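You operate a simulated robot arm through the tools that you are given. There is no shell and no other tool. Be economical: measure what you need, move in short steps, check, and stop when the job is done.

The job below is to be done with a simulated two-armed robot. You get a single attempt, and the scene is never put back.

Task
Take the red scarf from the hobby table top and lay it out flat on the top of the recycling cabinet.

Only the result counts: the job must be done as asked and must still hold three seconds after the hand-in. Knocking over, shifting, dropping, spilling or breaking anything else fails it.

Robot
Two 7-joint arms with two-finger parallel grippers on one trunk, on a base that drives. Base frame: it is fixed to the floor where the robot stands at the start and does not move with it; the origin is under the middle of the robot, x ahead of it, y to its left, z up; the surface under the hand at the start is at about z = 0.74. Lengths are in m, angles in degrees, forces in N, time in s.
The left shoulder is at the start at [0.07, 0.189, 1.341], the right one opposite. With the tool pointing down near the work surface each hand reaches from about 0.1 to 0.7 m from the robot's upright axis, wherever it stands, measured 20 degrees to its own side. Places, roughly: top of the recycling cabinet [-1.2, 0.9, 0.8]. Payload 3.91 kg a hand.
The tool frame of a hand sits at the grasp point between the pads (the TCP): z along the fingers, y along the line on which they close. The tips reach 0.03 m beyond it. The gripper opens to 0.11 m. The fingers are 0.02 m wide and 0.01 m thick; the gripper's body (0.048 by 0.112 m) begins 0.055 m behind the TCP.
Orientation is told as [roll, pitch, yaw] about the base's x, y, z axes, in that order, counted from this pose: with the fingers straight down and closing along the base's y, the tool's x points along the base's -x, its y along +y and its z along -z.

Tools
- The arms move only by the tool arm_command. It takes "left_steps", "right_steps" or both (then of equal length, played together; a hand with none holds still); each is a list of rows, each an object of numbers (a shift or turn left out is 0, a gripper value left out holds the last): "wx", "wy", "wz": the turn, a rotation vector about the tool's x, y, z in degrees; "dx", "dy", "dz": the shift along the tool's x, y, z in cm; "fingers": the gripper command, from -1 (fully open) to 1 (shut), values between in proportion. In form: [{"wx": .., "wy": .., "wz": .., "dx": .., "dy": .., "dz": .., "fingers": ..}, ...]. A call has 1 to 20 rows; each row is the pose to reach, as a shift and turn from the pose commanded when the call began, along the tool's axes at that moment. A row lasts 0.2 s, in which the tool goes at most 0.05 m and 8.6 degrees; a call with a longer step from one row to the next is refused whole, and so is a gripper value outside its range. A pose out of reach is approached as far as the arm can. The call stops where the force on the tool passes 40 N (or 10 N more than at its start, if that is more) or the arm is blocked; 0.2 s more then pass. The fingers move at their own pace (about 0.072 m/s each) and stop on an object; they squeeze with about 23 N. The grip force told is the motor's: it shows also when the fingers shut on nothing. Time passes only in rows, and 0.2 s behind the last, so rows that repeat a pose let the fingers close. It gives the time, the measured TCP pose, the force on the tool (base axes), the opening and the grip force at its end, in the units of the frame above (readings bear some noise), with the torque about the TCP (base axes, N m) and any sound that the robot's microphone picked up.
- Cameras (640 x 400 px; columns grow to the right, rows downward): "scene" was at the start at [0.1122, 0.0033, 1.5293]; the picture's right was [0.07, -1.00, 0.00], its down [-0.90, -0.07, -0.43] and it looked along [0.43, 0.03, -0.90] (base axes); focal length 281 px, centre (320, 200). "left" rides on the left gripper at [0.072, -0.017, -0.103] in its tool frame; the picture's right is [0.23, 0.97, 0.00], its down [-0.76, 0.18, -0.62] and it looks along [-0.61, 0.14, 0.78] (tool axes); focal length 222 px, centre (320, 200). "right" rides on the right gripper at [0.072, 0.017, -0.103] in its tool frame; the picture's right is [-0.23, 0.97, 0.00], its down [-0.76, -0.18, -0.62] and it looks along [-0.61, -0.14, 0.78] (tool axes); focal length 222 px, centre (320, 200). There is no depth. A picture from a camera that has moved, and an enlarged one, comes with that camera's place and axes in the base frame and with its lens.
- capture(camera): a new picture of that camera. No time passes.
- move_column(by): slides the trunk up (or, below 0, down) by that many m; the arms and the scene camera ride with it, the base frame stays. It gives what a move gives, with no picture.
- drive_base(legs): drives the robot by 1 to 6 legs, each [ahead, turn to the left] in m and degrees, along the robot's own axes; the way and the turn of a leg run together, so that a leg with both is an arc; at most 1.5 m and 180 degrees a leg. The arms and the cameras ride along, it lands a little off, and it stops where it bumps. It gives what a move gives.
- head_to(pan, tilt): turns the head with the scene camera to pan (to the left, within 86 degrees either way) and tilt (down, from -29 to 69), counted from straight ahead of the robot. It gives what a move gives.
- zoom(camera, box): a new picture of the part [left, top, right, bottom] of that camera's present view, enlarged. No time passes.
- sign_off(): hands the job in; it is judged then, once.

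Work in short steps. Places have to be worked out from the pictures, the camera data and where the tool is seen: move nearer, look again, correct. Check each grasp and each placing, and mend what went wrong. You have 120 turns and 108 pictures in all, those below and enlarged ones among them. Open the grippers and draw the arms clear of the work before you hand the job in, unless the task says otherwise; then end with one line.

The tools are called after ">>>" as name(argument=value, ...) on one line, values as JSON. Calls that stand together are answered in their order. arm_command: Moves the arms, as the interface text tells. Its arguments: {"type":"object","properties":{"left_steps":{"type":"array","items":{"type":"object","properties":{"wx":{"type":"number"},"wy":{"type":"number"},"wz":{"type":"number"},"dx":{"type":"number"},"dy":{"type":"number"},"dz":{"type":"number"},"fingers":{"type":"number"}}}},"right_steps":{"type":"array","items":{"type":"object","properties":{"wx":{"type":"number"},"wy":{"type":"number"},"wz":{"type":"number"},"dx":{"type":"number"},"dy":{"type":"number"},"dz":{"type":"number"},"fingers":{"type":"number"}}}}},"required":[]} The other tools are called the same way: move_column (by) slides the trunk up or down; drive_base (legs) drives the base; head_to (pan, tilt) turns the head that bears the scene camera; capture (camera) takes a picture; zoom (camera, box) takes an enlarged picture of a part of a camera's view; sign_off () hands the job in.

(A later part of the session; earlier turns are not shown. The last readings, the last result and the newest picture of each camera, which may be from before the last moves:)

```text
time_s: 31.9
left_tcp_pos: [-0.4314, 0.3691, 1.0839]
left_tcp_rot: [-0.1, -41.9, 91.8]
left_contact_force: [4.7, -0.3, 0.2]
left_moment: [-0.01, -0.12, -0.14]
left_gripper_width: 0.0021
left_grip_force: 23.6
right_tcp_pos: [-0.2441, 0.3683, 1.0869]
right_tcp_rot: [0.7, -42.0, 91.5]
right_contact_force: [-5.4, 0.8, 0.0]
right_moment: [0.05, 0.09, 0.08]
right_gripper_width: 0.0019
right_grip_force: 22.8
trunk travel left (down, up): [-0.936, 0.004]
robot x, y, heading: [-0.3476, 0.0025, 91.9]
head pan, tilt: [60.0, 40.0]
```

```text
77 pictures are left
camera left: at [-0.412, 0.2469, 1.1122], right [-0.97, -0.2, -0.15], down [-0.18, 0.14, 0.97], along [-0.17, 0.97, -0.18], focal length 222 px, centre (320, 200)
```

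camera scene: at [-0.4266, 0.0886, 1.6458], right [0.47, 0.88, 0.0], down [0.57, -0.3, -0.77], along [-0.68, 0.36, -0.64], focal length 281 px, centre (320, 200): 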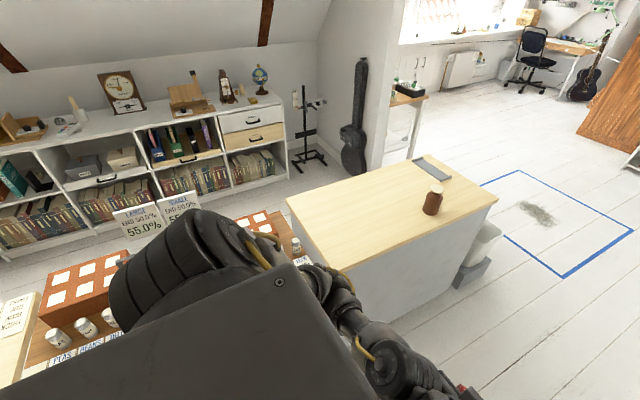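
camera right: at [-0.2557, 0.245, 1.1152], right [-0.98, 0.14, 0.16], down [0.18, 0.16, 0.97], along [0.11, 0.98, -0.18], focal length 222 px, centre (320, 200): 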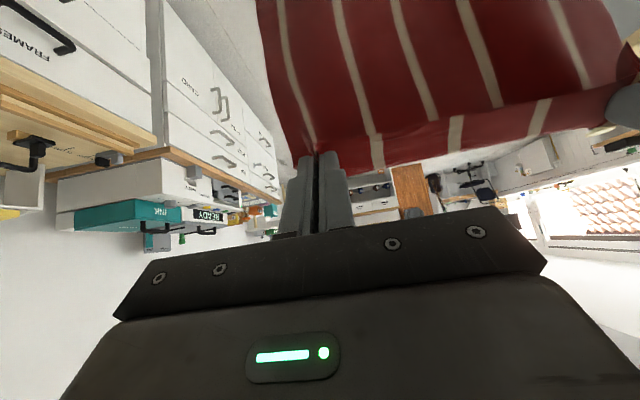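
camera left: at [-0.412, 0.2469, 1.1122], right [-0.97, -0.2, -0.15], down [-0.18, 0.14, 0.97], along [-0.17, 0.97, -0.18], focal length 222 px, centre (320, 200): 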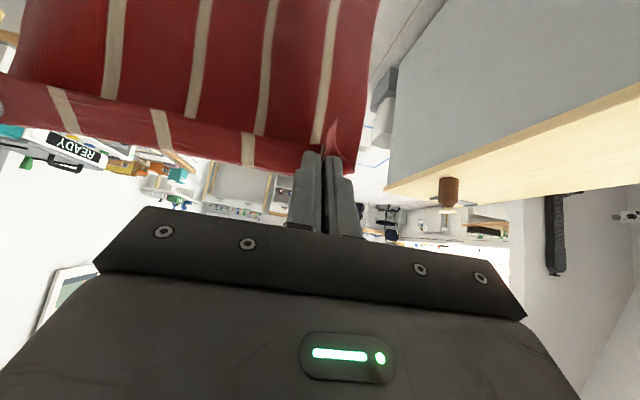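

Both corners are still held, though the right slipped to nearer the corner tip. I relax the tension by moving the hands slightly together.

>>> arm_command(right_steps=[{"dy": 0.3}, {"dy": 0.6}])

>>> zoom(camera="right", box=[240, 80, 440, 240])

```text
time_s: 32.5
left_tcp_pos: [-0.4331, 0.3688, 1.0842]
left_tcp_rot: [0.0, -42.0, 91.8]
left_contact_force: [0.2, -1.0, -0.6]
left_moment: [-0.01, -0.01, -0.01]
left_gripper_width: 0.002
left_grip_force: 22.6
right_tcp_pos: [-0.249, 0.3676, 1.0869]
right_tcp_rot: [0.5, -42.0, 91.5]
right_contact_force: [0.2, 0.6, 0.5]
right_moment: [-0.01, -0.02, -0.03]
right_gripper_width: 0.0016
right_grip_force: 22.6
trunk travel left (down, up): [-0.936, 0.004]
robot x, y, heading: [-0.3506, 0.0004, 92.1]
head pan, tilt: [60.0, 40.0]
```

```text
2.50 times, centred on (340, 160) of right
camera zoom: at [-0.2616, 0.2448, 1.1151], right [-0.98, 0.14, 0.16], down [0.18, 0.16, 0.97], along [0.11, 0.98, -0.18], focal length 555 px, centre (270, 300)
```

zoom: 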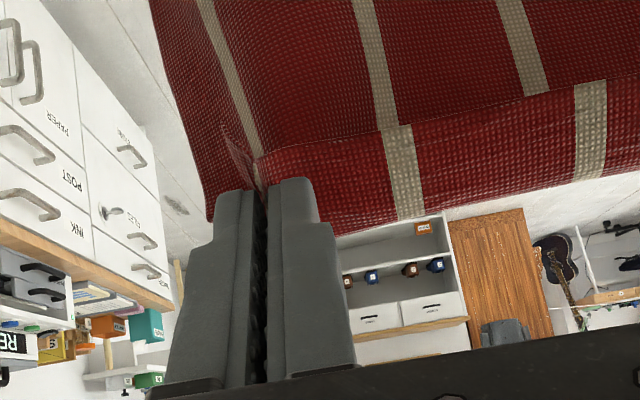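

The grip is firm and the tension is nil. I drive ahead alongside the cabinet and turn to face it.

>>> drive_base(legs=[[0, -2], [0.63, 0]])

>>> head_to(pan=75, tilt=45)

>>> capture(camera="scene")

```text
time_s: 36.4
left_tcp_pos: [-0.421, 0.9977, 1.0845]
left_tcp_rot: [0.0, -42.0, 90.0]
left_contact_force: [0.7, -0.1, 0.5]
left_moment: [-0.01, -0.01, 0.02]
left_gripper_width: 0.0019
left_grip_force: 22.7
right_tcp_pos: [-0.2387, 0.9914, 1.087]
right_tcp_rot: [0.6, -41.9, 89.7]
right_contact_force: [-0.5, 0.8, 0.0]
right_moment: [0.0, 0.02, 0.0]
right_gripper_width: 0.0017
right_grip_force: 23.3
trunk travel left (down, up): [-0.936, 0.004]
robot x, y, heading: [-0.3469, 0.6311, 89.9]
head pan, tilt: [60.0, 40.0]
```

```text
time_s: 37.2
left_tcp_pos: [-0.42, 0.9998, 1.0841]
left_tcp_rot: [-0.1, -41.9, 89.9]
left_contact_force: [-0.1, 0.6, 0.0]
left_moment: [0.0, -0.03, -0.02]
left_gripper_width: 0.0019
left_grip_force: 23.2
right_tcp_pos: [-0.238, 0.9916, 1.087]
right_tcp_rot: [0.7, -41.9, 89.7]
right_contact_force: [0.8, 0.2, -0.4]
right_moment: [-0.01, -0.01, -0.02]
right_gripper_width: 0.0021
right_grip_force: 23.2
trunk travel left (down, up): [-0.936, 0.004]
robot x, y, heading: [-0.351, 0.6265, 90.3]
head pan, tilt: [75.0, 45.0]
```

```text
75 pictures are left
camera scene: at [-0.4286, 0.6973, 1.6385], right [0.26, 0.97, 0.0], down [0.68, -0.18, -0.71], along [-0.68, 0.18, -0.71], focal length 281 px, centre (320, 200)
```

scene: 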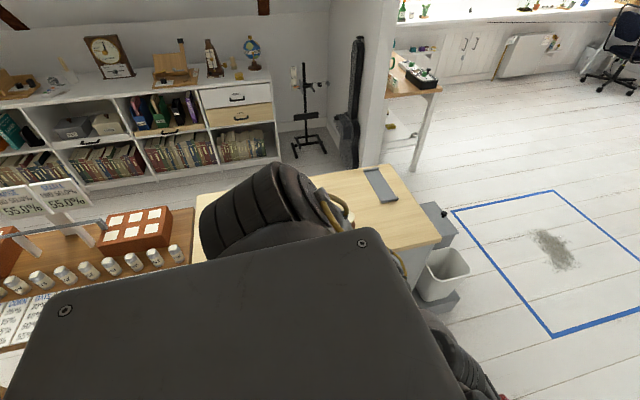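

I turn to face the cabinet.

>>> drive_base(legs=[[0, 90]])

>>> head_to(pan=0, tilt=50)

>>> capture(camera="scene")

>>> capture(camera="right")

>>> capture(camera="left")

```text
time_s: 41.4
left_tcp_pos: [-0.7217, 0.5625, 1.084]
left_tcp_rot: [0.1, -42.0, 179.4]
left_contact_force: [-0.3, -0.4, -0.2]
left_moment: [0.03, 0.01, -0.02]
left_gripper_width: 0.0022
left_grip_force: 23.0
right_tcp_pos: [-0.7126, 0.7438, 1.0864]
right_tcp_rot: [0.7, -42.0, 179.1]
right_contact_force: [0.6, 0.2, -0.7]
right_moment: [0.01, 0.01, -0.01]
right_gripper_width: 0.002
right_grip_force: 22.8
trunk travel left (down, up): [-0.936, 0.004]
robot x, y, heading: [-0.35, 0.6286, 179.4]
head pan, tilt: [75.0, 45.0]
```

```text
time_s: 42.9
left_tcp_pos: [-0.7211, 0.561, 1.0841]
left_tcp_rot: [-0.1, -42.0, 179.5]
left_contact_force: [-0.6, -0.8, -1.0]
left_moment: [0.0, 0.01, -0.04]
left_gripper_width: 0.0017
left_grip_force: 22.8
right_tcp_pos: [-0.7118, 0.7448, 1.0859]
right_tcp_rot: [0.6, -42.0, 179.1]
right_contact_force: [0.4, 0.8, -0.4]
right_moment: [0.0, 0.01, -0.02]
right_gripper_width: 0.0022
right_grip_force: 22.3
trunk travel left (down, up): [-0.936, 0.004]
robot x, y, heading: [-0.3513, 0.628, 179.5]
head pan, tilt: [0.0, 50.0]
```

```text
74 pictures are left
camera scene: at [-0.4772, 0.6266, 1.6316], right [0.01, 1.0, 0.0], down [0.77, -0.01, -0.64], along [-0.64, 0.0, -0.77], focal length 281 px, centre (320, 200)
```

scene: 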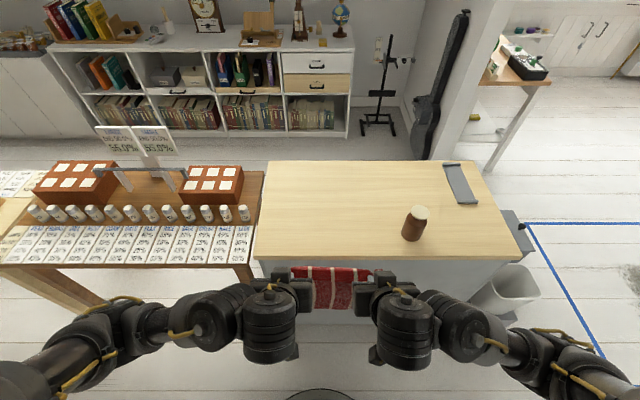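

```text
73 pictures are left
camera right: at [-0.5893, 0.727, 1.1151], right [-0.18, -0.97, 0.16], down [-0.15, 0.19, 0.97], along [-0.97, 0.15, -0.18], focal length 222 px, centre (320, 200)
```

right: 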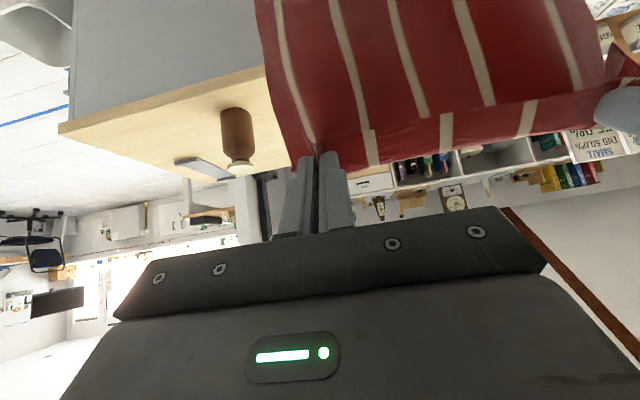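

```text
72 pictures are left
camera left: at [-0.5992, 0.578, 1.1122], right [0.16, -0.98, -0.15], down [-0.15, -0.18, 0.97], along [-0.98, -0.13, -0.18], focal length 222 px, centre (320, 200)
```

left: 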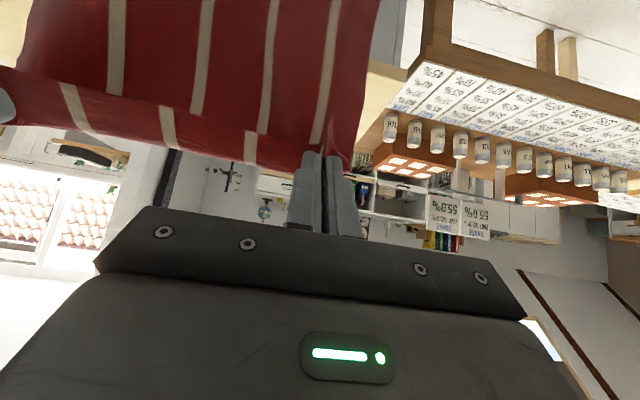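

I'm facing the cabinet. Its front edge is at x≈−0.915, back at −1.385, left edge at y≈0.40 and the jar at (−1.0, 0.94). The hem hangs to about z 0.84, clearing the top, so I drive 0.25 m closer.

>>> drive_base(legs=[[0.25, 0]])

>>> capture(camera="scene")

>>> capture(camera="left")

```text
time_s: 44.7
left_tcp_pos: [-0.9666, 0.5653, 1.0841]
left_tcp_rot: [-0.1, -42.0, 179.3]
left_contact_force: [-0.1, 0.1, 0.4]
left_moment: [0.0, 0.03, -0.03]
left_gripper_width: 0.0018
left_grip_force: 23.1
right_tcp_pos: [-0.9573, 0.7487, 1.0864]
right_tcp_rot: [0.6, -42.0, 179.0]
right_contact_force: [-0.1, -0.6, -0.6]
right_moment: [-0.02, 0.01, -0.05]
right_gripper_width: 0.0022
right_grip_force: 23.2
trunk travel left (down, up): [-0.936, 0.004]
robot x, y, heading: [-0.5999, 0.6294, 179.7]
head pan, tilt: [0.0, 50.0]
```

```text
71 pictures are left
camera scene: at [-0.7217, 0.6293, 1.6317], right [0.01, 1.0, 0.0], down [0.77, -0.01, -0.64], along [-0.64, 0.01, -0.77], focal length 281 px, centre (320, 200)
```

scene: 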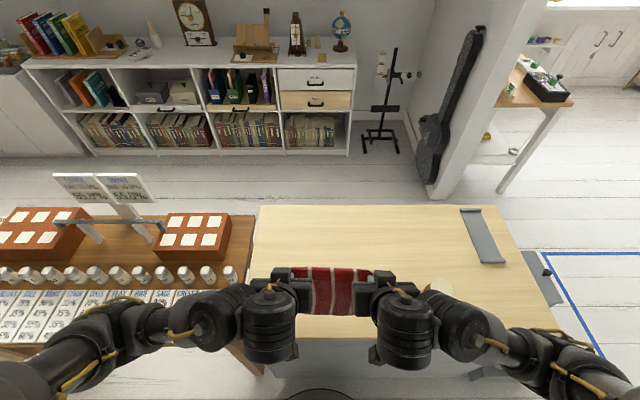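

```text
70 pictures are left
camera left: at [-0.8442, 0.581, 1.1124], right [0.16, -0.98, -0.15], down [-0.15, -0.18, 0.97], along [-0.98, -0.13, -0.17], focal length 222 px, centre (320, 200)
```

left: 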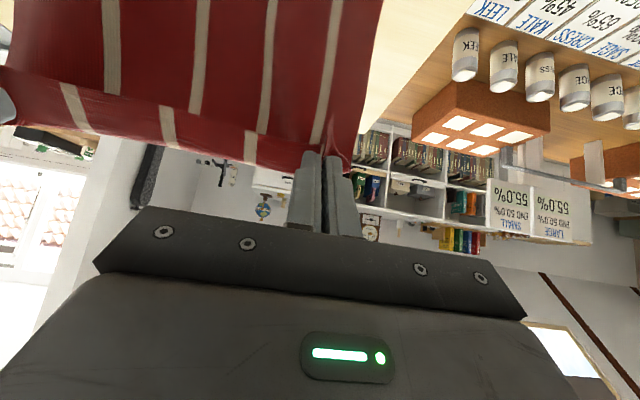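

The area beyond is clear. I extend both hands 27 cm forward and 3 cm left (away from the jar) at this height, so the hem hangs near the back of the cabinet.

>>> arm_command(left_steps=[{"dx": -2.5, "dz": 2.26, "dy": 0.4}, {"dx": -5, "dz": 4.5, "dy": 0.8}, {"dx": -7.5, "dz": 6.8, "dy": 1.2}, {"dx": -10, "dz": 9.0, "dy": 1.6}, {"dx": -12.5, "dz": 11.3, "dy": 2}, {"dx": -15, "dz": 13.5, "dy": 2.4}, {"dx": -17.5, "dz": 15.8, "dy": 2.8}, {"dx": -20, "dz": 18, "dy": 3}, {"dx": -20, "dz": 18, "dy": 3}], right_steps=[{"dx": -2.6, "dz": 2.35, "dy": 0.4}, {"dx": -5.2, "dz": 4.7, "dy": 0.8}, {"dx": -7.8, "dz": 7.0, "dy": 1.2}, {"dx": -10.4, "dz": 9.4, "dy": 1.6}, {"dx": -13, "dz": 11.7, "dy": 2}, {"dx": -15.6, "dz": 14.1, "dy": 2.4}, {"dx": -18.2, "dz": 16.4, "dy": 2.8}, {"dx": -20.6, "dz": 18.6, "dy": 3}, {"dx": -20.6, "dz": 18.6, "dy": 3}])

>>> capture(camera="scene")

>>> capture(camera="right")

```text
time_s: 46.7
left_tcp_pos: [-1.2371, 0.5394, 1.086]
left_tcp_rot: [0.0, -41.9, 179.4]
left_contact_force: [0.0, 0.5, 0.3]
left_moment: [0.01, 0.01, 0.0]
left_gripper_width: 0.0018
left_grip_force: 23.1
right_tcp_pos: [-1.235, 0.7215, 1.0857]
right_tcp_rot: [0.5, -42.0, 179.0]
right_contact_force: [0.3, -0.9, -1.0]
right_moment: [0.0, 0.04, -0.03]
right_gripper_width: 0.0021
right_grip_force: 23.1
trunk travel left (down, up): [-0.936, 0.004]
robot x, y, heading: [-0.5977, 0.6338, 179.4]
head pan, tilt: [0.0, 50.0]
```

```text
69 pictures are left
camera scene: at [-0.7221, 0.6294, 1.6317], right [0.01, 1.0, 0.0], down [0.77, -0.01, -0.64], along [-0.64, 0.01, -0.77], focal length 281 px, centre (320, 200)
```

scene: 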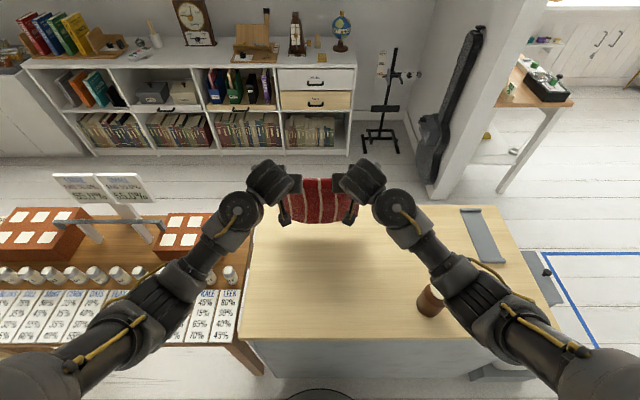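

```text
68 pictures are left
camera right: at [-1.1125, 0.7039, 1.1145], right [-0.18, -0.97, 0.16], down [-0.15, 0.19, 0.97], along [-0.97, 0.15, -0.18], focal length 222 px, centre (320, 200)
```

right: 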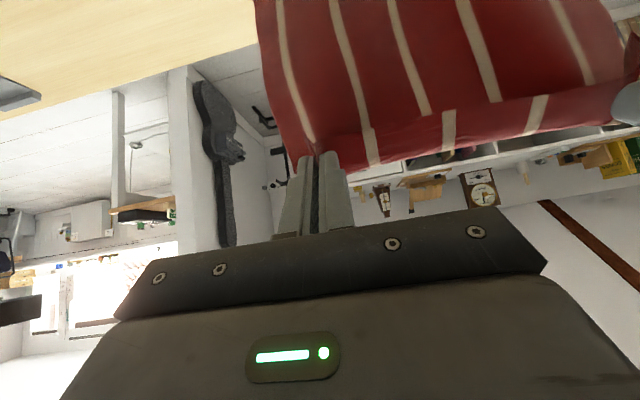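

The scarf is over the back half of the cabinet and the right forearm passes above the jar. I lower in chunks along a laying path while un-tilting the tools, which tucks the elbows, and watch the jar.

>>> arm_command(left_steps=[{"dx": 1.34, "dz": 1.49, "wy": 3}, {"dx": 3.05, "dz": 2.64, "wy": 6}, {"dx": 5.5, "dz": 3.12, "wy": 9}, {"dx": 7.62, "dz": 3.23, "wy": 12}, {"dx": 9.74, "dz": 3.34, "wy": 15}], right_steps=[{"dx": 1.34, "dz": 1.49, "wy": 3}, {"dx": 3.05, "dz": 2.64, "wy": 6}, {"dx": 5.5, "dz": 3.12, "wy": 9}, {"dx": 7.62, "dz": 3.23, "wy": 12}, {"dx": 9.74, "dz": 3.34, "wy": 15}])

>>> capture(camera="scene")

>>> capture(camera="right")

```text
time_s: 47.9
left_tcp_pos: [-1.187, 0.5379, 0.9958]
left_tcp_rot: [-0.1, -27.1, 179.3]
left_contact_force: [0.6, 1.3, 0.5]
left_moment: [0.01, -0.01, 0.0]
left_gripper_width: 0.0017
left_grip_force: 23.1
right_tcp_pos: [-1.1869, 0.7189, 0.9963]
right_tcp_rot: [0.5, -26.9, 179.2]
right_contact_force: [-0.2, 0.7, -0.2]
right_moment: [0.01, 0.01, -0.04]
right_gripper_width: 0.0024
right_grip_force: 23.3
trunk travel left (down, up): [-0.936, 0.004]
robot x, y, heading: [-0.5943, 0.6289, 179.1]
head pan, tilt: [0.0, 50.0]
```

```text
67 pictures are left
camera scene: at [-0.7224, 0.6293, 1.6317], right [0.01, 1.0, 0.0], down [0.77, -0.01, -0.64], along [-0.64, 0.01, -0.77], focal length 281 px, centre (320, 200)
```

scene: 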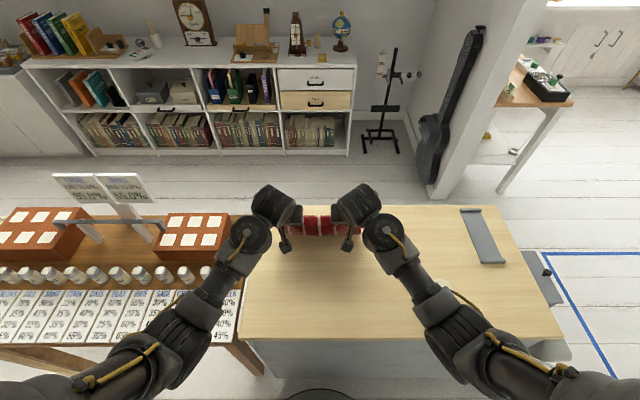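

```text
66 pictures are left
camera right: at [-1.0742, 0.7021, 1.0556], right [-0.21, -0.97, 0.11], down [-0.39, 0.19, 0.9], along [-0.89, 0.15, -0.42], focal length 222 px, centre (320, 200)
```

right: 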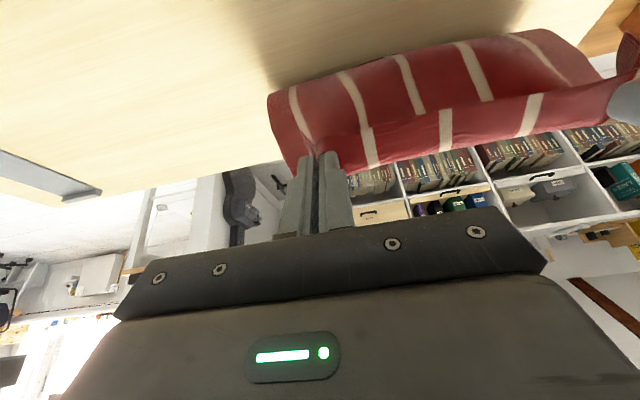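

The cloth's lower part has touched down with its hem toward the back. I continue the diagonal back-and-down with more un-tilting.

>>> arm_command(left_steps=[{"dx": 1.7, "dz": 0.7, "wy": 3}, {"dx": 3.4, "dz": 1.4, "wy": 6}, {"dx": 5.1, "dz": 2.1, "wy": 9}, {"dx": 6.8, "dz": 2.8, "wy": 12}, {"dx": 8.5, "dz": 3.5, "wy": 15}], right_steps=[{"dx": 1.7, "dz": 0.7, "wy": 3}, {"dx": 3.4, "dz": 1.4, "wy": 6}, {"dx": 5.1, "dz": 2.1, "wy": 9}, {"dx": 6.8, "dz": 2.8, "wy": 12}, {"dx": 8.5, "dz": 3.5, "wy": 15}])

>>> capture(camera="scene")

>>> capture(camera="right")

```text
time_s: 49.1
left_tcp_pos: [-1.1263, 0.5381, 0.925]
left_tcp_rot: [-0.1, -11.9, 179.2]
left_contact_force: [-0.5, 0.6, -0.7]
left_moment: [0.03, 0.02, -0.04]
left_gripper_width: 0.0023
left_grip_force: 23.2
right_tcp_pos: [-1.1267, 0.7169, 0.9279]
right_tcp_rot: [0.5, -12.0, 179.3]
right_contact_force: [0.8, 0.4, 0.4]
right_moment: [-0.01, 0.0, 0.0]
right_gripper_width: 0.0022
right_grip_force: 23.3
trunk travel left (down, up): [-0.936, 0.004]
robot x, y, heading: [-0.5974, 0.6296, 179.2]
head pan, tilt: [0.0, 50.0]
```

```text
65 pictures are left
camera scene: at [-0.7228, 0.6293, 1.6316], right [0.01, 1.0, 0.0], down [0.77, -0.01, -0.64], along [-0.64, 0.01, -0.77], focal length 281 px, centre (320, 200)
```

scene: 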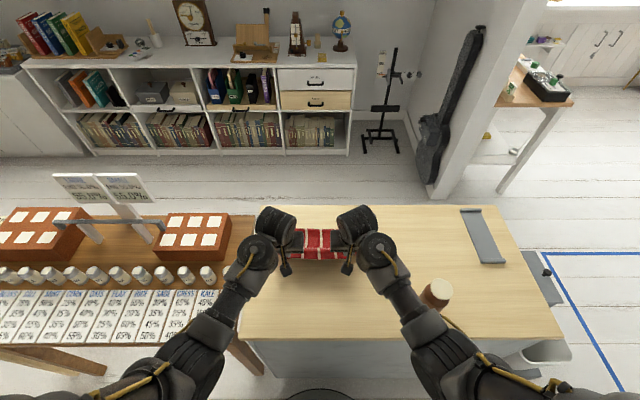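

```text
64 pictures are left
camera right: at [-1.0341, 0.7014, 1.0129], right [-0.23, -0.97, 0.05], down [-0.61, 0.19, 0.77], along [-0.75, 0.14, -0.64], focal length 222 px, centre (320, 200)
```

right: 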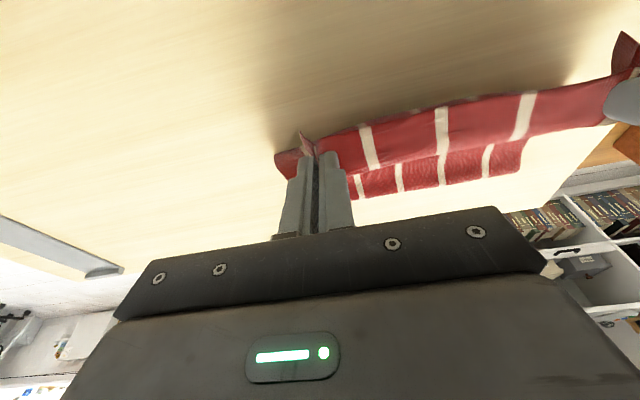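

It's laying well, with the far part flat behind the hands and the jar untouched. Next chunk goes back and down.

>>> arm_command(left_steps=[{"dx": 1.66, "dz": 1.18, "wy": 3}, {"dx": 3.3, "dz": 2.36, "wy": 5}, {"dx": 4.97, "dz": 3.55, "wy": 7}, {"dx": 6.63, "dz": 4.73, "wy": 9}], right_steps=[{"dx": 1.66, "dz": 1.18, "wy": 3}, {"dx": 3.3, "dz": 2.36, "wy": 5}, {"dx": 4.97, "dz": 3.55, "wy": 7}, {"dx": 6.63, "dz": 4.9, "wy": 9}])

>>> capture(camera="scene")

>>> capture(camera="right")

>>> capture(camera="left")

```text
time_s: 50.1
left_tcp_pos: [-1.0718, 0.5375, 0.8656]
left_tcp_rot: [-0.1, -3.0, 179.2]
left_contact_force: [-0.3, -0.1, -0.1]
left_moment: [0.02, 0.0, 0.01]
left_gripper_width: 0.0022
left_grip_force: 22.9
right_tcp_pos: [-1.0715, 0.7161, 0.8659]
right_tcp_rot: [0.4, -2.9, 179.4]
right_contact_force: [0.3, 0.5, 0.5]
right_moment: [-0.03, 0.01, -0.01]
right_gripper_width: 0.0019
right_grip_force: 23.5
trunk travel left (down, up): [-0.936, 0.004]
robot x, y, heading: [-0.5981, 0.6302, 179.3]
head pan, tilt: [0.0, 50.0]
```

```text
63 pictures are left
camera scene: at [-0.7224, 0.6293, 1.6317], right [0.01, 1.0, 0.0], down [0.77, -0.01, -0.64], along [-0.64, 0.01, -0.77], focal length 281 px, centre (320, 200)
```

scene: 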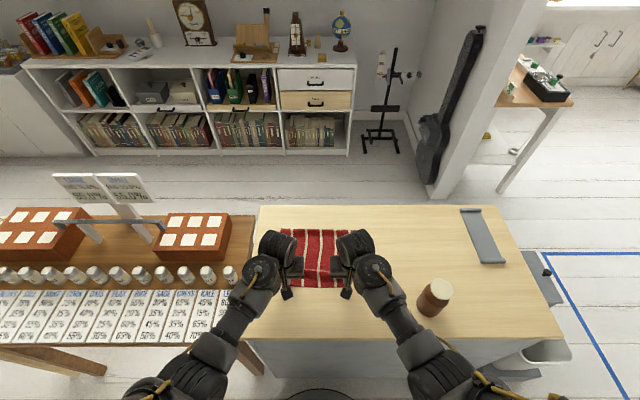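

```text
62 pictures are left
camera right: at [-0.993, 0.7003, 0.965], right [-0.24, -0.97, 0.02], down [-0.73, 0.19, 0.66], along [-0.64, 0.14, -0.75], focal length 222 px, centre (320, 200)
```

right: 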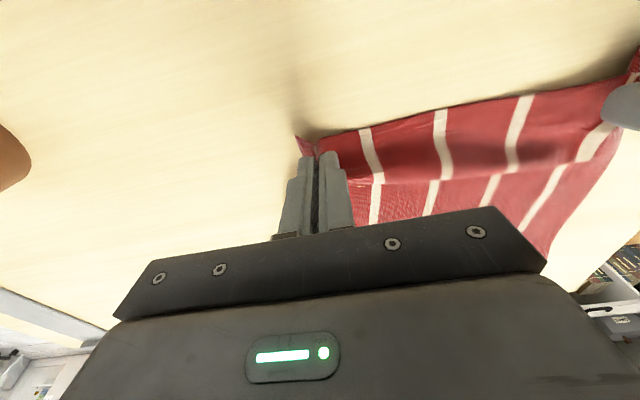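

```text
61 pictures are left
camera left: at [-0.995, 0.5535, 0.9634], right [0.21, -0.98, -0.01], down [-0.73, -0.17, 0.66], along [-0.65, -0.13, -0.75], focal length 222 px, centre (320, 200)
```

left: 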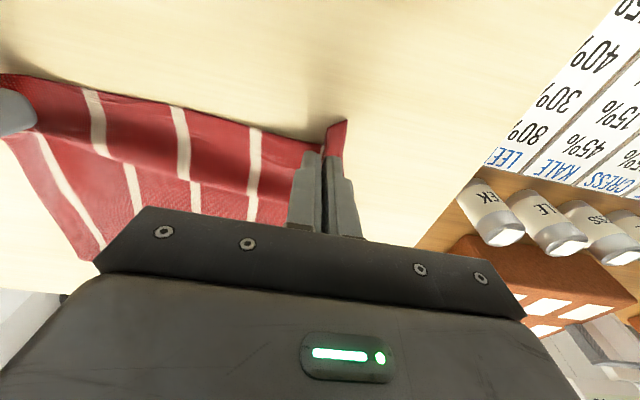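

Very good. I go down another 2.5 cm while pulling back 4 cm.

>>> arm_command(left_steps=[{"dx": 1.5, "dz": 1, "wy": 1}, {"dx": 3, "dz": 2, "wy": 2}, {"dx": 4, "dz": 2.5, "wy": 3}], right_steps=[{"dx": 1.5, "dz": 1, "wy": 1}, {"dx": 3, "dz": 2, "wy": 2}, {"dx": 4, "dz": 2.5, "wy": 3}])

>>> capture(camera="scene")

>>> capture(camera="right")

>>> capture(camera="left")

```text
time_s: 50.7
left_tcp_pos: [-1.0468, 0.5393, 0.8519]
left_tcp_rot: [-0.3, -2.1, 179.3]
left_contact_force: [4.6, -1.0, 23.5]
left_moment: [-0.09, -0.27, 0.0]
left_gripper_width: 0.0021
left_grip_force: 22.8
right_tcp_pos: [-1.0457, 0.7136, 0.8517]
right_tcp_rot: [0.9, -1.9, 179.3]
right_contact_force: [4.7, 2.2, 22.5]
right_moment: [0.15, -0.32, -0.01]
right_gripper_width: 0.002
right_grip_force: 22.9
trunk travel left (down, up): [-0.936, 0.004]
robot x, y, heading: [-0.5951, 0.6335, 179.1]
head pan, tilt: [0.0, 50.0]
stopped in row 3 (left hand): the force on the tool passed its limit at 46 N (the readings are from after the stop); the commanded pose is now the measured one
```

```text
60 pictures are left
camera scene: at [-0.7174, 0.6294, 1.6325], right [0.01, 1.0, 0.0], down [0.76, -0.01, -0.65], along [-0.65, 0.01, -0.76], focal length 281 px, centre (320, 200)
```

scene: 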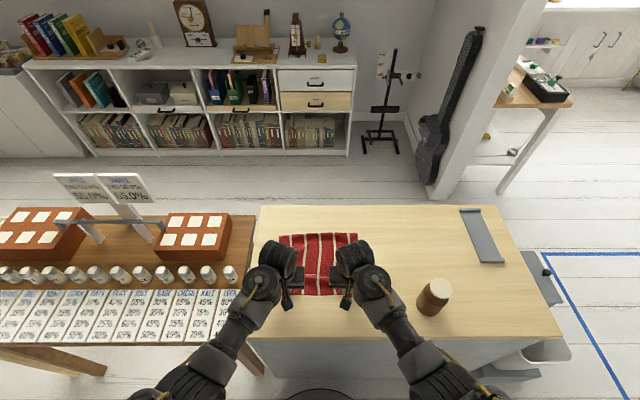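

```text
59 pictures are left
camera right: at [-0.9689, 0.6982, 0.9524], right [-0.24, -0.97, 0.02], down [-0.74, 0.2, 0.65], along [-0.63, 0.14, -0.76], focal length 222 px, centre (320, 200)
```

right: 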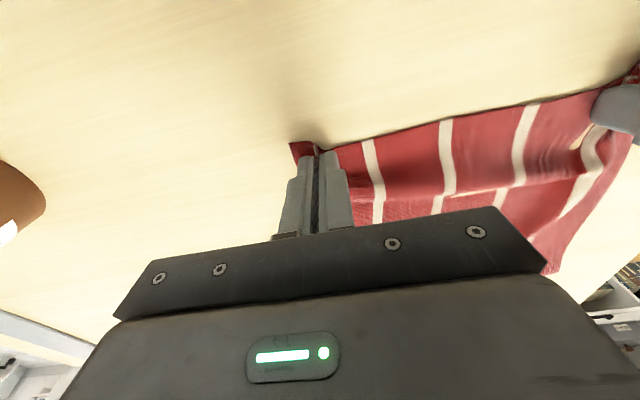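

```text
58 pictures are left
camera left: at [-0.9712, 0.5548, 0.9516], right [0.21, -0.98, -0.02], down [-0.74, -0.17, 0.65], along [-0.64, -0.13, -0.76], focal length 222 px, centre (320, 200)
```

left: 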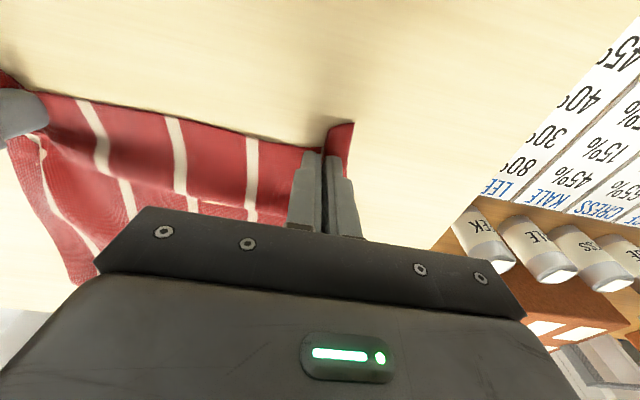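

The surface is at z≈0.822. I raise 4 mm and pull back about 3 cm to take out the slack.

>>> arm_command(left_steps=[{"dz": -0.4}, {"dz": -0.4, "dx": 0.8}, {"dz": -0.4, "dx": 1.6}, {"dz": -0.3, "dx": 2.4}, {"dz": -0.3, "dx": 2.4}], right_steps=[{"dz": -0.4}, {"dz": -0.4, "dx": 0.8}, {"dz": -0.4, "dx": 1.6}, {"dz": -0.3, "dx": 2.4}, {"dz": -0.3, "dx": 2.4}])

>>> zoom(camera="scene", box=[220, 190, 480, 350])

>>> capture(camera="right")

>>> capture(camera="left")

```text
time_s: 51.9
left_tcp_pos: [-1.0253, 0.5374, 0.8498]
left_tcp_rot: [-0.5, -1.9, 179.3]
left_contact_force: [-3.1, 0.1, 14.2]
left_moment: [-0.01, 0.05, 0.04]
left_gripper_width: 0.002
left_grip_force: 23.0
right_tcp_pos: [-1.0237, 0.7141, 0.8515]
right_tcp_rot: [0.8, -1.8, 179.3]
right_contact_force: [-2.9, 0.6, 15.0]
right_moment: [0.0, 0.01, -0.02]
right_gripper_width: 0.0021
right_grip_force: 23.2
trunk travel left (down, up): [-0.936, 0.004]
robot x, y, heading: [-0.5955, 0.631, 179.3]
head pan, tilt: [0.0, 50.0]
```

```text
2.46 times, centred on (350, 270) of scene
camera zoom: at [-0.7215, 0.6294, 1.632], right [0.01, 1.0, 0.0], down [0.77, -0.01, -0.64], along [-0.64, 0.01, -0.77], focal length 691 px, centre (246, 28)
```

zoom: 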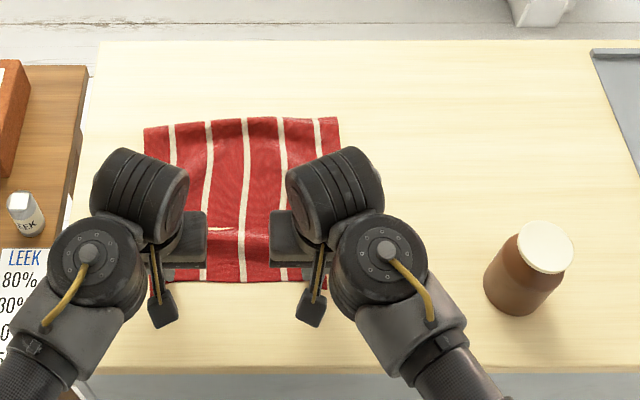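

```text
56 pictures are left
camera right: at [-0.9469, 0.6983, 0.9528], right [-0.24, -0.97, 0.02], down [-0.74, 0.2, 0.64], along [-0.63, 0.14, -0.76], focal length 222 px, centre (320, 200)
```

right: 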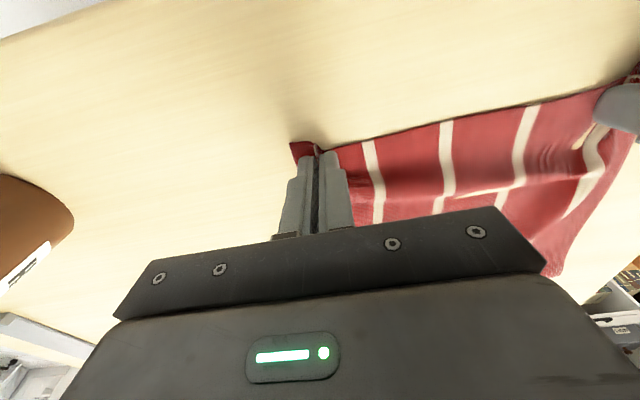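

```text
55 pictures are left
camera left: at [-0.9489, 0.554, 0.9519], right [0.21, -0.98, -0.01], down [-0.74, -0.17, 0.65], along [-0.63, -0.13, -0.76], focal length 222 px, centre (320, 200)
```

left: 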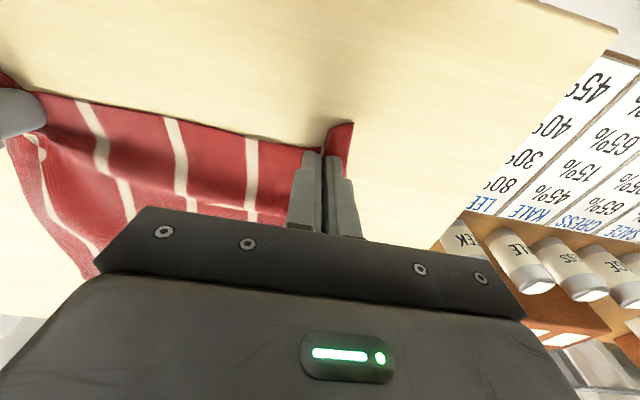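

There's slack between the hands and along the length. I spread them 7 mm each and pull back another 2.5 cm, a touch higher.

>>> arm_command(left_steps=[{"dz": -0.3, "dy": 0.3}, {"dz": -0.3, "dy": 0.6}, {"dz": -0.3, "dy": 0.7, "dx": 0.8}, {"dz": -0.3, "dy": 0.7, "dx": 1.6}, {"dz": -0.3, "dy": 0.7, "dx": 2.5}], right_steps=[{"dz": -0.3, "dy": -0.3}, {"dz": -0.3, "dy": -0.6}, {"dz": -0.3, "dy": -0.7, "dx": 0.8}, {"dz": -0.3, "dy": -0.7, "dx": 1.6}, {"dz": -0.3, "dy": -0.7, "dx": 2.5}])

>>> zoom(camera="scene", box=[220, 190, 480, 350])

>>> capture(camera="right")

```text
time_s: 53.1
left_tcp_pos: [-0.998, 0.5314, 0.8525]
left_tcp_rot: [-0.4, -1.7, 179.1]
left_contact_force: [0.4, 7.5, 0.6]
left_moment: [0.24, 0.0, -0.05]
left_gripper_width: 0.002
left_grip_force: 22.7
right_tcp_pos: [-0.9968, 0.7204, 0.8528]
right_tcp_rot: [0.7, -1.7, 179.2]
right_contact_force: [0.3, -8.3, 0.1]
right_moment: [-0.23, 0.02, 0.02]
right_gripper_width: 0.0021
right_grip_force: 22.8
trunk travel left (down, up): [-0.936, 0.004]
robot x, y, heading: [-0.5958, 0.6305, 179.3]
head pan, tilt: [0.0, 50.0]
```

```text
2.46 times, centred on (350, 270) of scene
camera zoom: at [-0.7227, 0.6294, 1.6316], right [0.01, 1.0, 0.0], down [0.77, -0.01, -0.64], along [-0.64, 0.01, -0.77], focal length 691 px, centre (246, 28)
```

zoom: 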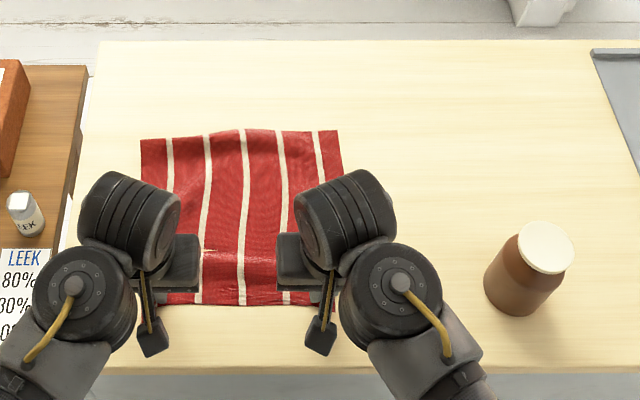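

```text
53 pictures are left
camera right: at [-0.9221, 0.705, 0.954], right [-0.24, -0.97, 0.02], down [-0.74, 0.19, 0.64], along [-0.63, 0.14, -0.77], focal length 222 px, centre (320, 200)
```

right: 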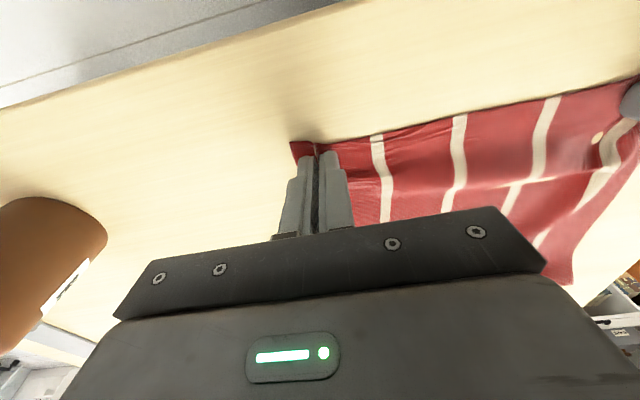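

The near hem is taut and the cloth dragged out flat. I release by opening gently and rising straight up.

>>> arm_command(left_steps=[{"fingers": 0.8}, {"fingers": 0.7}, {"dz": -1.5}, {"dz": -4}, {"dz": -8}], right_steps=[{"fingers": 0.8}, {"fingers": 0.7}, {"dz": -1.5}, {"dz": -4}, {"dz": -8}])

>>> zoom(camera="scene", box=[220, 190, 480, 350])

>>> capture(camera="right")

>>> capture(camera="left")

```text
time_s: 54.3
left_tcp_pos: [-0.9975, 0.53, 0.9319]
left_tcp_rot: [-0.3, -1.7, 179.3]
left_contact_force: [0.4, -1.0, -0.4]
left_moment: [0.03, 0.01, 0.0]
left_gripper_width: 0.0165
left_grip_force: 0.1
right_tcp_pos: [-0.996, 0.7222, 0.9326]
right_tcp_rot: [0.9, -1.6, 179.2]
right_contact_force: [-0.2, -0.1, 0.0]
right_moment: [-0.02, -0.01, 0.02]
right_gripper_width: 0.0166
right_grip_force: 0.2
trunk travel left (down, up): [-0.936, 0.004]
robot x, y, heading: [-0.5954, 0.6312, 179.3]
head pan, tilt: [0.0, 50.0]
```

```text
2.46 times, centred on (350, 270) of scene
camera zoom: at [-0.7233, 0.6294, 1.6315], right [0.01, 1.0, 0.0], down [0.77, -0.01, -0.64], along [-0.64, 0.01, -0.77], focal length 691 px, centre (246, 28)
```

zoom: 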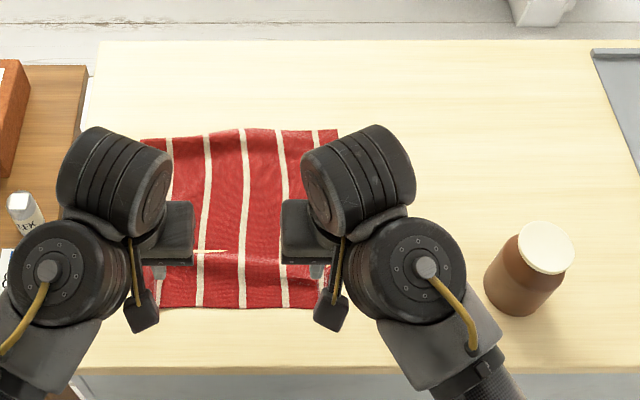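

```text
51 pictures are left
camera right: at [-0.9197, 0.7066, 1.0339], right [-0.24, -0.97, 0.02], down [-0.74, 0.2, 0.64], along [-0.63, 0.14, -0.77], focal length 222 px, centre (320, 200)
```

right: 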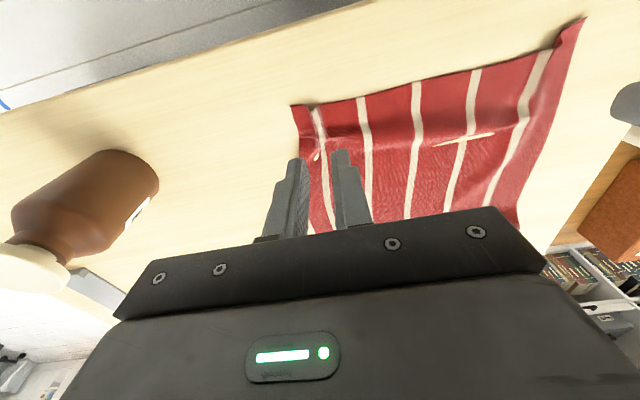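

```text
50 pictures are left
camera left: at [-0.922, 0.5458, 1.0325], right [0.21, -0.98, -0.01], down [-0.74, -0.17, 0.65], along [-0.63, -0.13, -0.76], focal length 222 px, centre (320, 200)
```

left: 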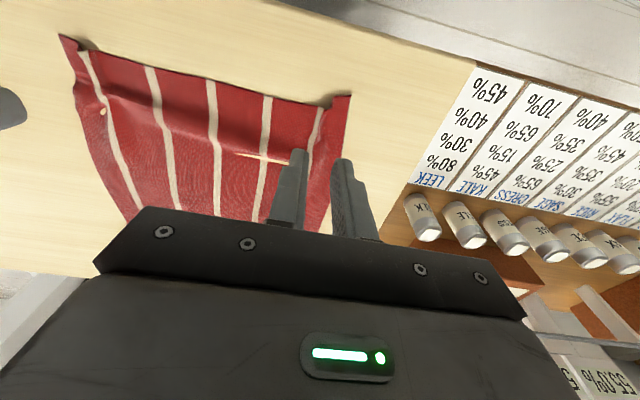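

Released cleanly. I draw the hands back to get a clear view of the scarf.

>>> arm_command(left_steps=[{"dx": 2.5, "dz": -0.5, "dy": 0}, {"dx": 5, "dz": -1}, {"dx": 7.5, "dz": -1.5}, {"dx": 10, "dz": -2}, {"dx": 12.5, "dz": -2}, {"dx": 15, "dz": -2}], right_steps=[{"dx": 2.5, "dz": -0.5, "dy": 0}, {"dx": 5, "dz": -1}, {"dx": 7.5, "dz": -1.5}, {"dx": 10, "dz": -2}, {"dx": 12.5, "dz": -2}, {"dx": 15, "dz": -2}])

>>> zoom(camera="scene", box=[240, 200, 400, 350])

>>> capture(camera="left")

>>> capture(camera="right")

```text
time_s: 55.7
left_tcp_pos: [-0.844, 0.5295, 0.9486]
left_tcp_rot: [-0.3, -1.8, 179.3]
left_contact_force: [0.1, -0.4, 0.6]
left_moment: [0.01, 0.04, -0.02]
left_gripper_width: 0.0166
left_grip_force: 0.1
right_tcp_pos: [-0.8432, 0.7205, 0.9493]
right_tcp_rot: [0.9, -1.7, 179.3]
right_contact_force: [-0.2, 0.2, -0.1]
right_moment: [0.01, 0.01, 0.0]
right_gripper_width: 0.0163
right_grip_force: 0.1
trunk travel left (down, up): [-0.936, 0.004]
robot x, y, heading: [-0.5971, 0.6331, 179.6]
head pan, tilt: [0.0, 50.0]
```

```text
2.67 times, centred on (320, 275) of scene
camera zoom: at [-0.7212, 0.6293, 1.6318], right [0.01, 1.0, 0.0], down [0.77, -0.01, -0.64], along [-0.64, 0.01, -0.77], focal length 748 px, centre (320, 0)
```

zoom: 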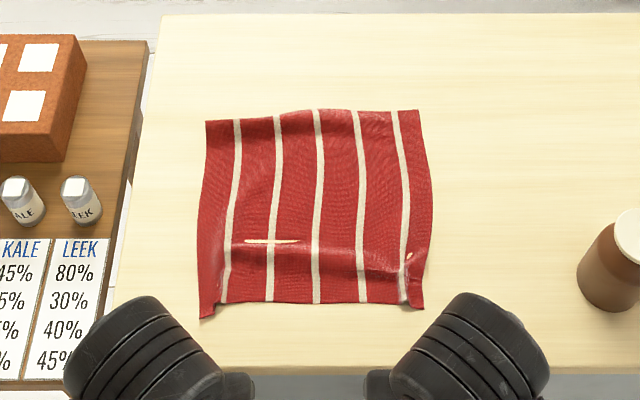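

```text
48 pictures are left
camera left: at [-0.7692, 0.5443, 1.0488], right [0.22, -0.98, -0.01], down [-0.74, -0.17, 0.65], along [-0.63, -0.13, -0.76], focal length 222 px, centre (320, 200)
```

left: 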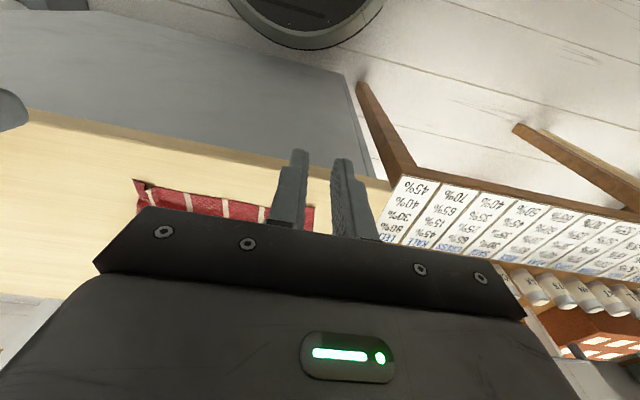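

```text
47 pictures are left
camera right: at [-0.7677, 0.7047, 1.0503], right [-0.24, -0.97, 0.02], down [-0.74, 0.2, 0.64], along [-0.63, 0.14, -0.77], focal length 222 px, centre (320, 200)
```

right: 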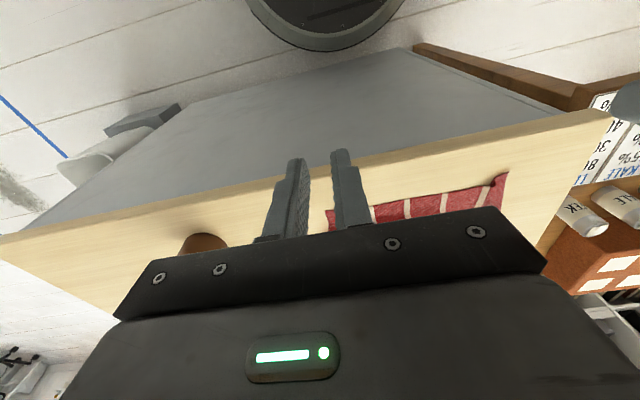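

The scarf is nearly flat with a shallow ridge and crumpled near corners. I zoom in to judge it.

>>> zoom(camera="scene", box=[280, 235, 352, 280])

>>> zoom(camera="scene", box=[280, 275, 352, 320])

```text
8.89 times, centred on (316, 258) of scene
camera zoom: at [-0.7212, 0.6293, 1.6318], right [0.01, 1.0, 0.0], down [0.77, -0.01, -0.64], along [-0.64, 0.01, -0.77], focal length 2494 px, centre (356, -311)
```

zoom: 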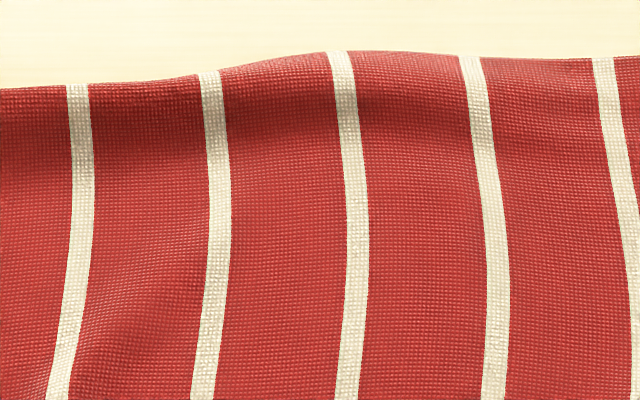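

```text
8.89 times, centred on (316, 298) of scene
camera zoom: at [-0.7212, 0.6293, 1.6318], right [0.01, 1.0, 0.0], down [0.77, -0.01, -0.64], along [-0.64, 0.01, -0.77], focal length 2494 px, centre (356, -667)
```

zoom: 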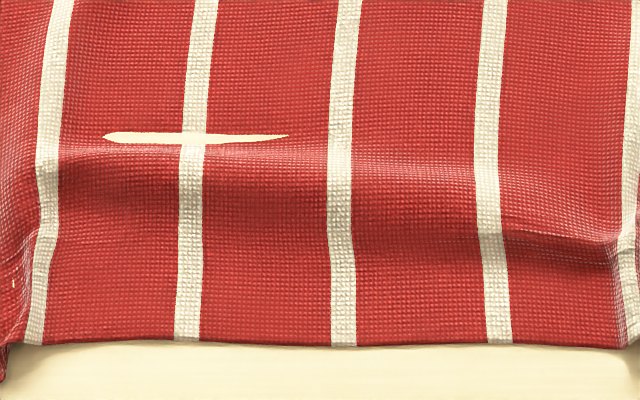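

There's a shallow ridge and some bunching near the near corners. I'll smooth it: with closed fingers, press lightly on both near corners and drag them outward and toward me. First I position just above the corners.

>>> arm_command(left_steps=[{"dx": -4, "fingers": 1}, {"dx": -8}, {"dx": -12, "dz": 1}, {"dx": -15, "dz": 3, "dy": 0.5}, {"dx": -15, "dz": 6, "dy": 0.5}, {"dx": -15, "dz": 8.5, "dy": 0.5}], right_steps=[{"dx": -4, "fingers": 1}, {"dx": -8}, {"dx": -12, "dz": 1}, {"dx": -15, "dz": 3, "dy": -0.2}, {"dx": -15, "dz": 6, "dy": -0.2}, {"dx": -15, "dz": 8.5, "dy": -0.2}])

>>> capture(camera="left")

>>> capture(camera="right")

```text
time_s: 57.1
left_tcp_pos: [-0.9995, 0.524, 0.8674]
left_tcp_rot: [-0.3, -1.7, 179.3]
left_contact_force: [-0.2, 0.5, 0.3]
left_moment: [0.02, -0.02, -0.01]
left_gripper_width: 0.0
left_grip_force: 23.2
right_tcp_pos: [-0.9975, 0.7225, 0.8663]
right_tcp_rot: [0.8, -1.6, 179.3]
right_contact_force: [-0.8, -0.1, -0.6]
right_moment: [0.0, -0.01, -0.03]
right_gripper_width: 0.0
right_grip_force: 23.2
trunk travel left (down, up): [-0.936, 0.004]
robot x, y, heading: [-0.5988, 0.626, 179.3]
head pan, tilt: [0.0, 50.0]
```

```text
44 pictures are left
camera left: at [-0.9248, 0.5403, 0.9678], right [0.21, -0.98, -0.01], down [-0.74, -0.17, 0.64], along [-0.63, -0.13, -0.76], focal length 222 px, centre (320, 200)
```

left: 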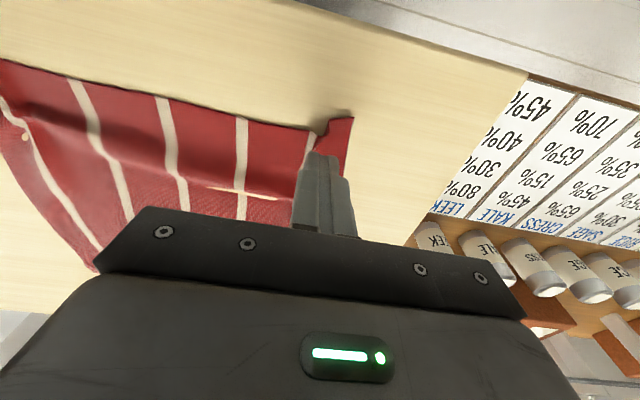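

```text
43 pictures are left
camera right: at [-0.9223, 0.7075, 0.9681], right [-0.24, -0.97, 0.02], down [-0.74, 0.2, 0.64], along [-0.63, 0.14, -0.77], focal length 222 px, centre (320, 200)
```

right: 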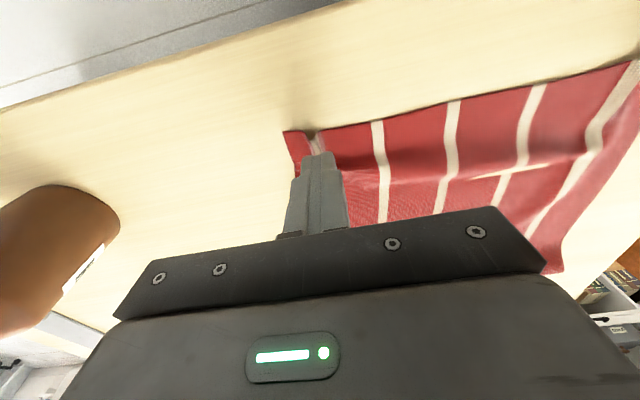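

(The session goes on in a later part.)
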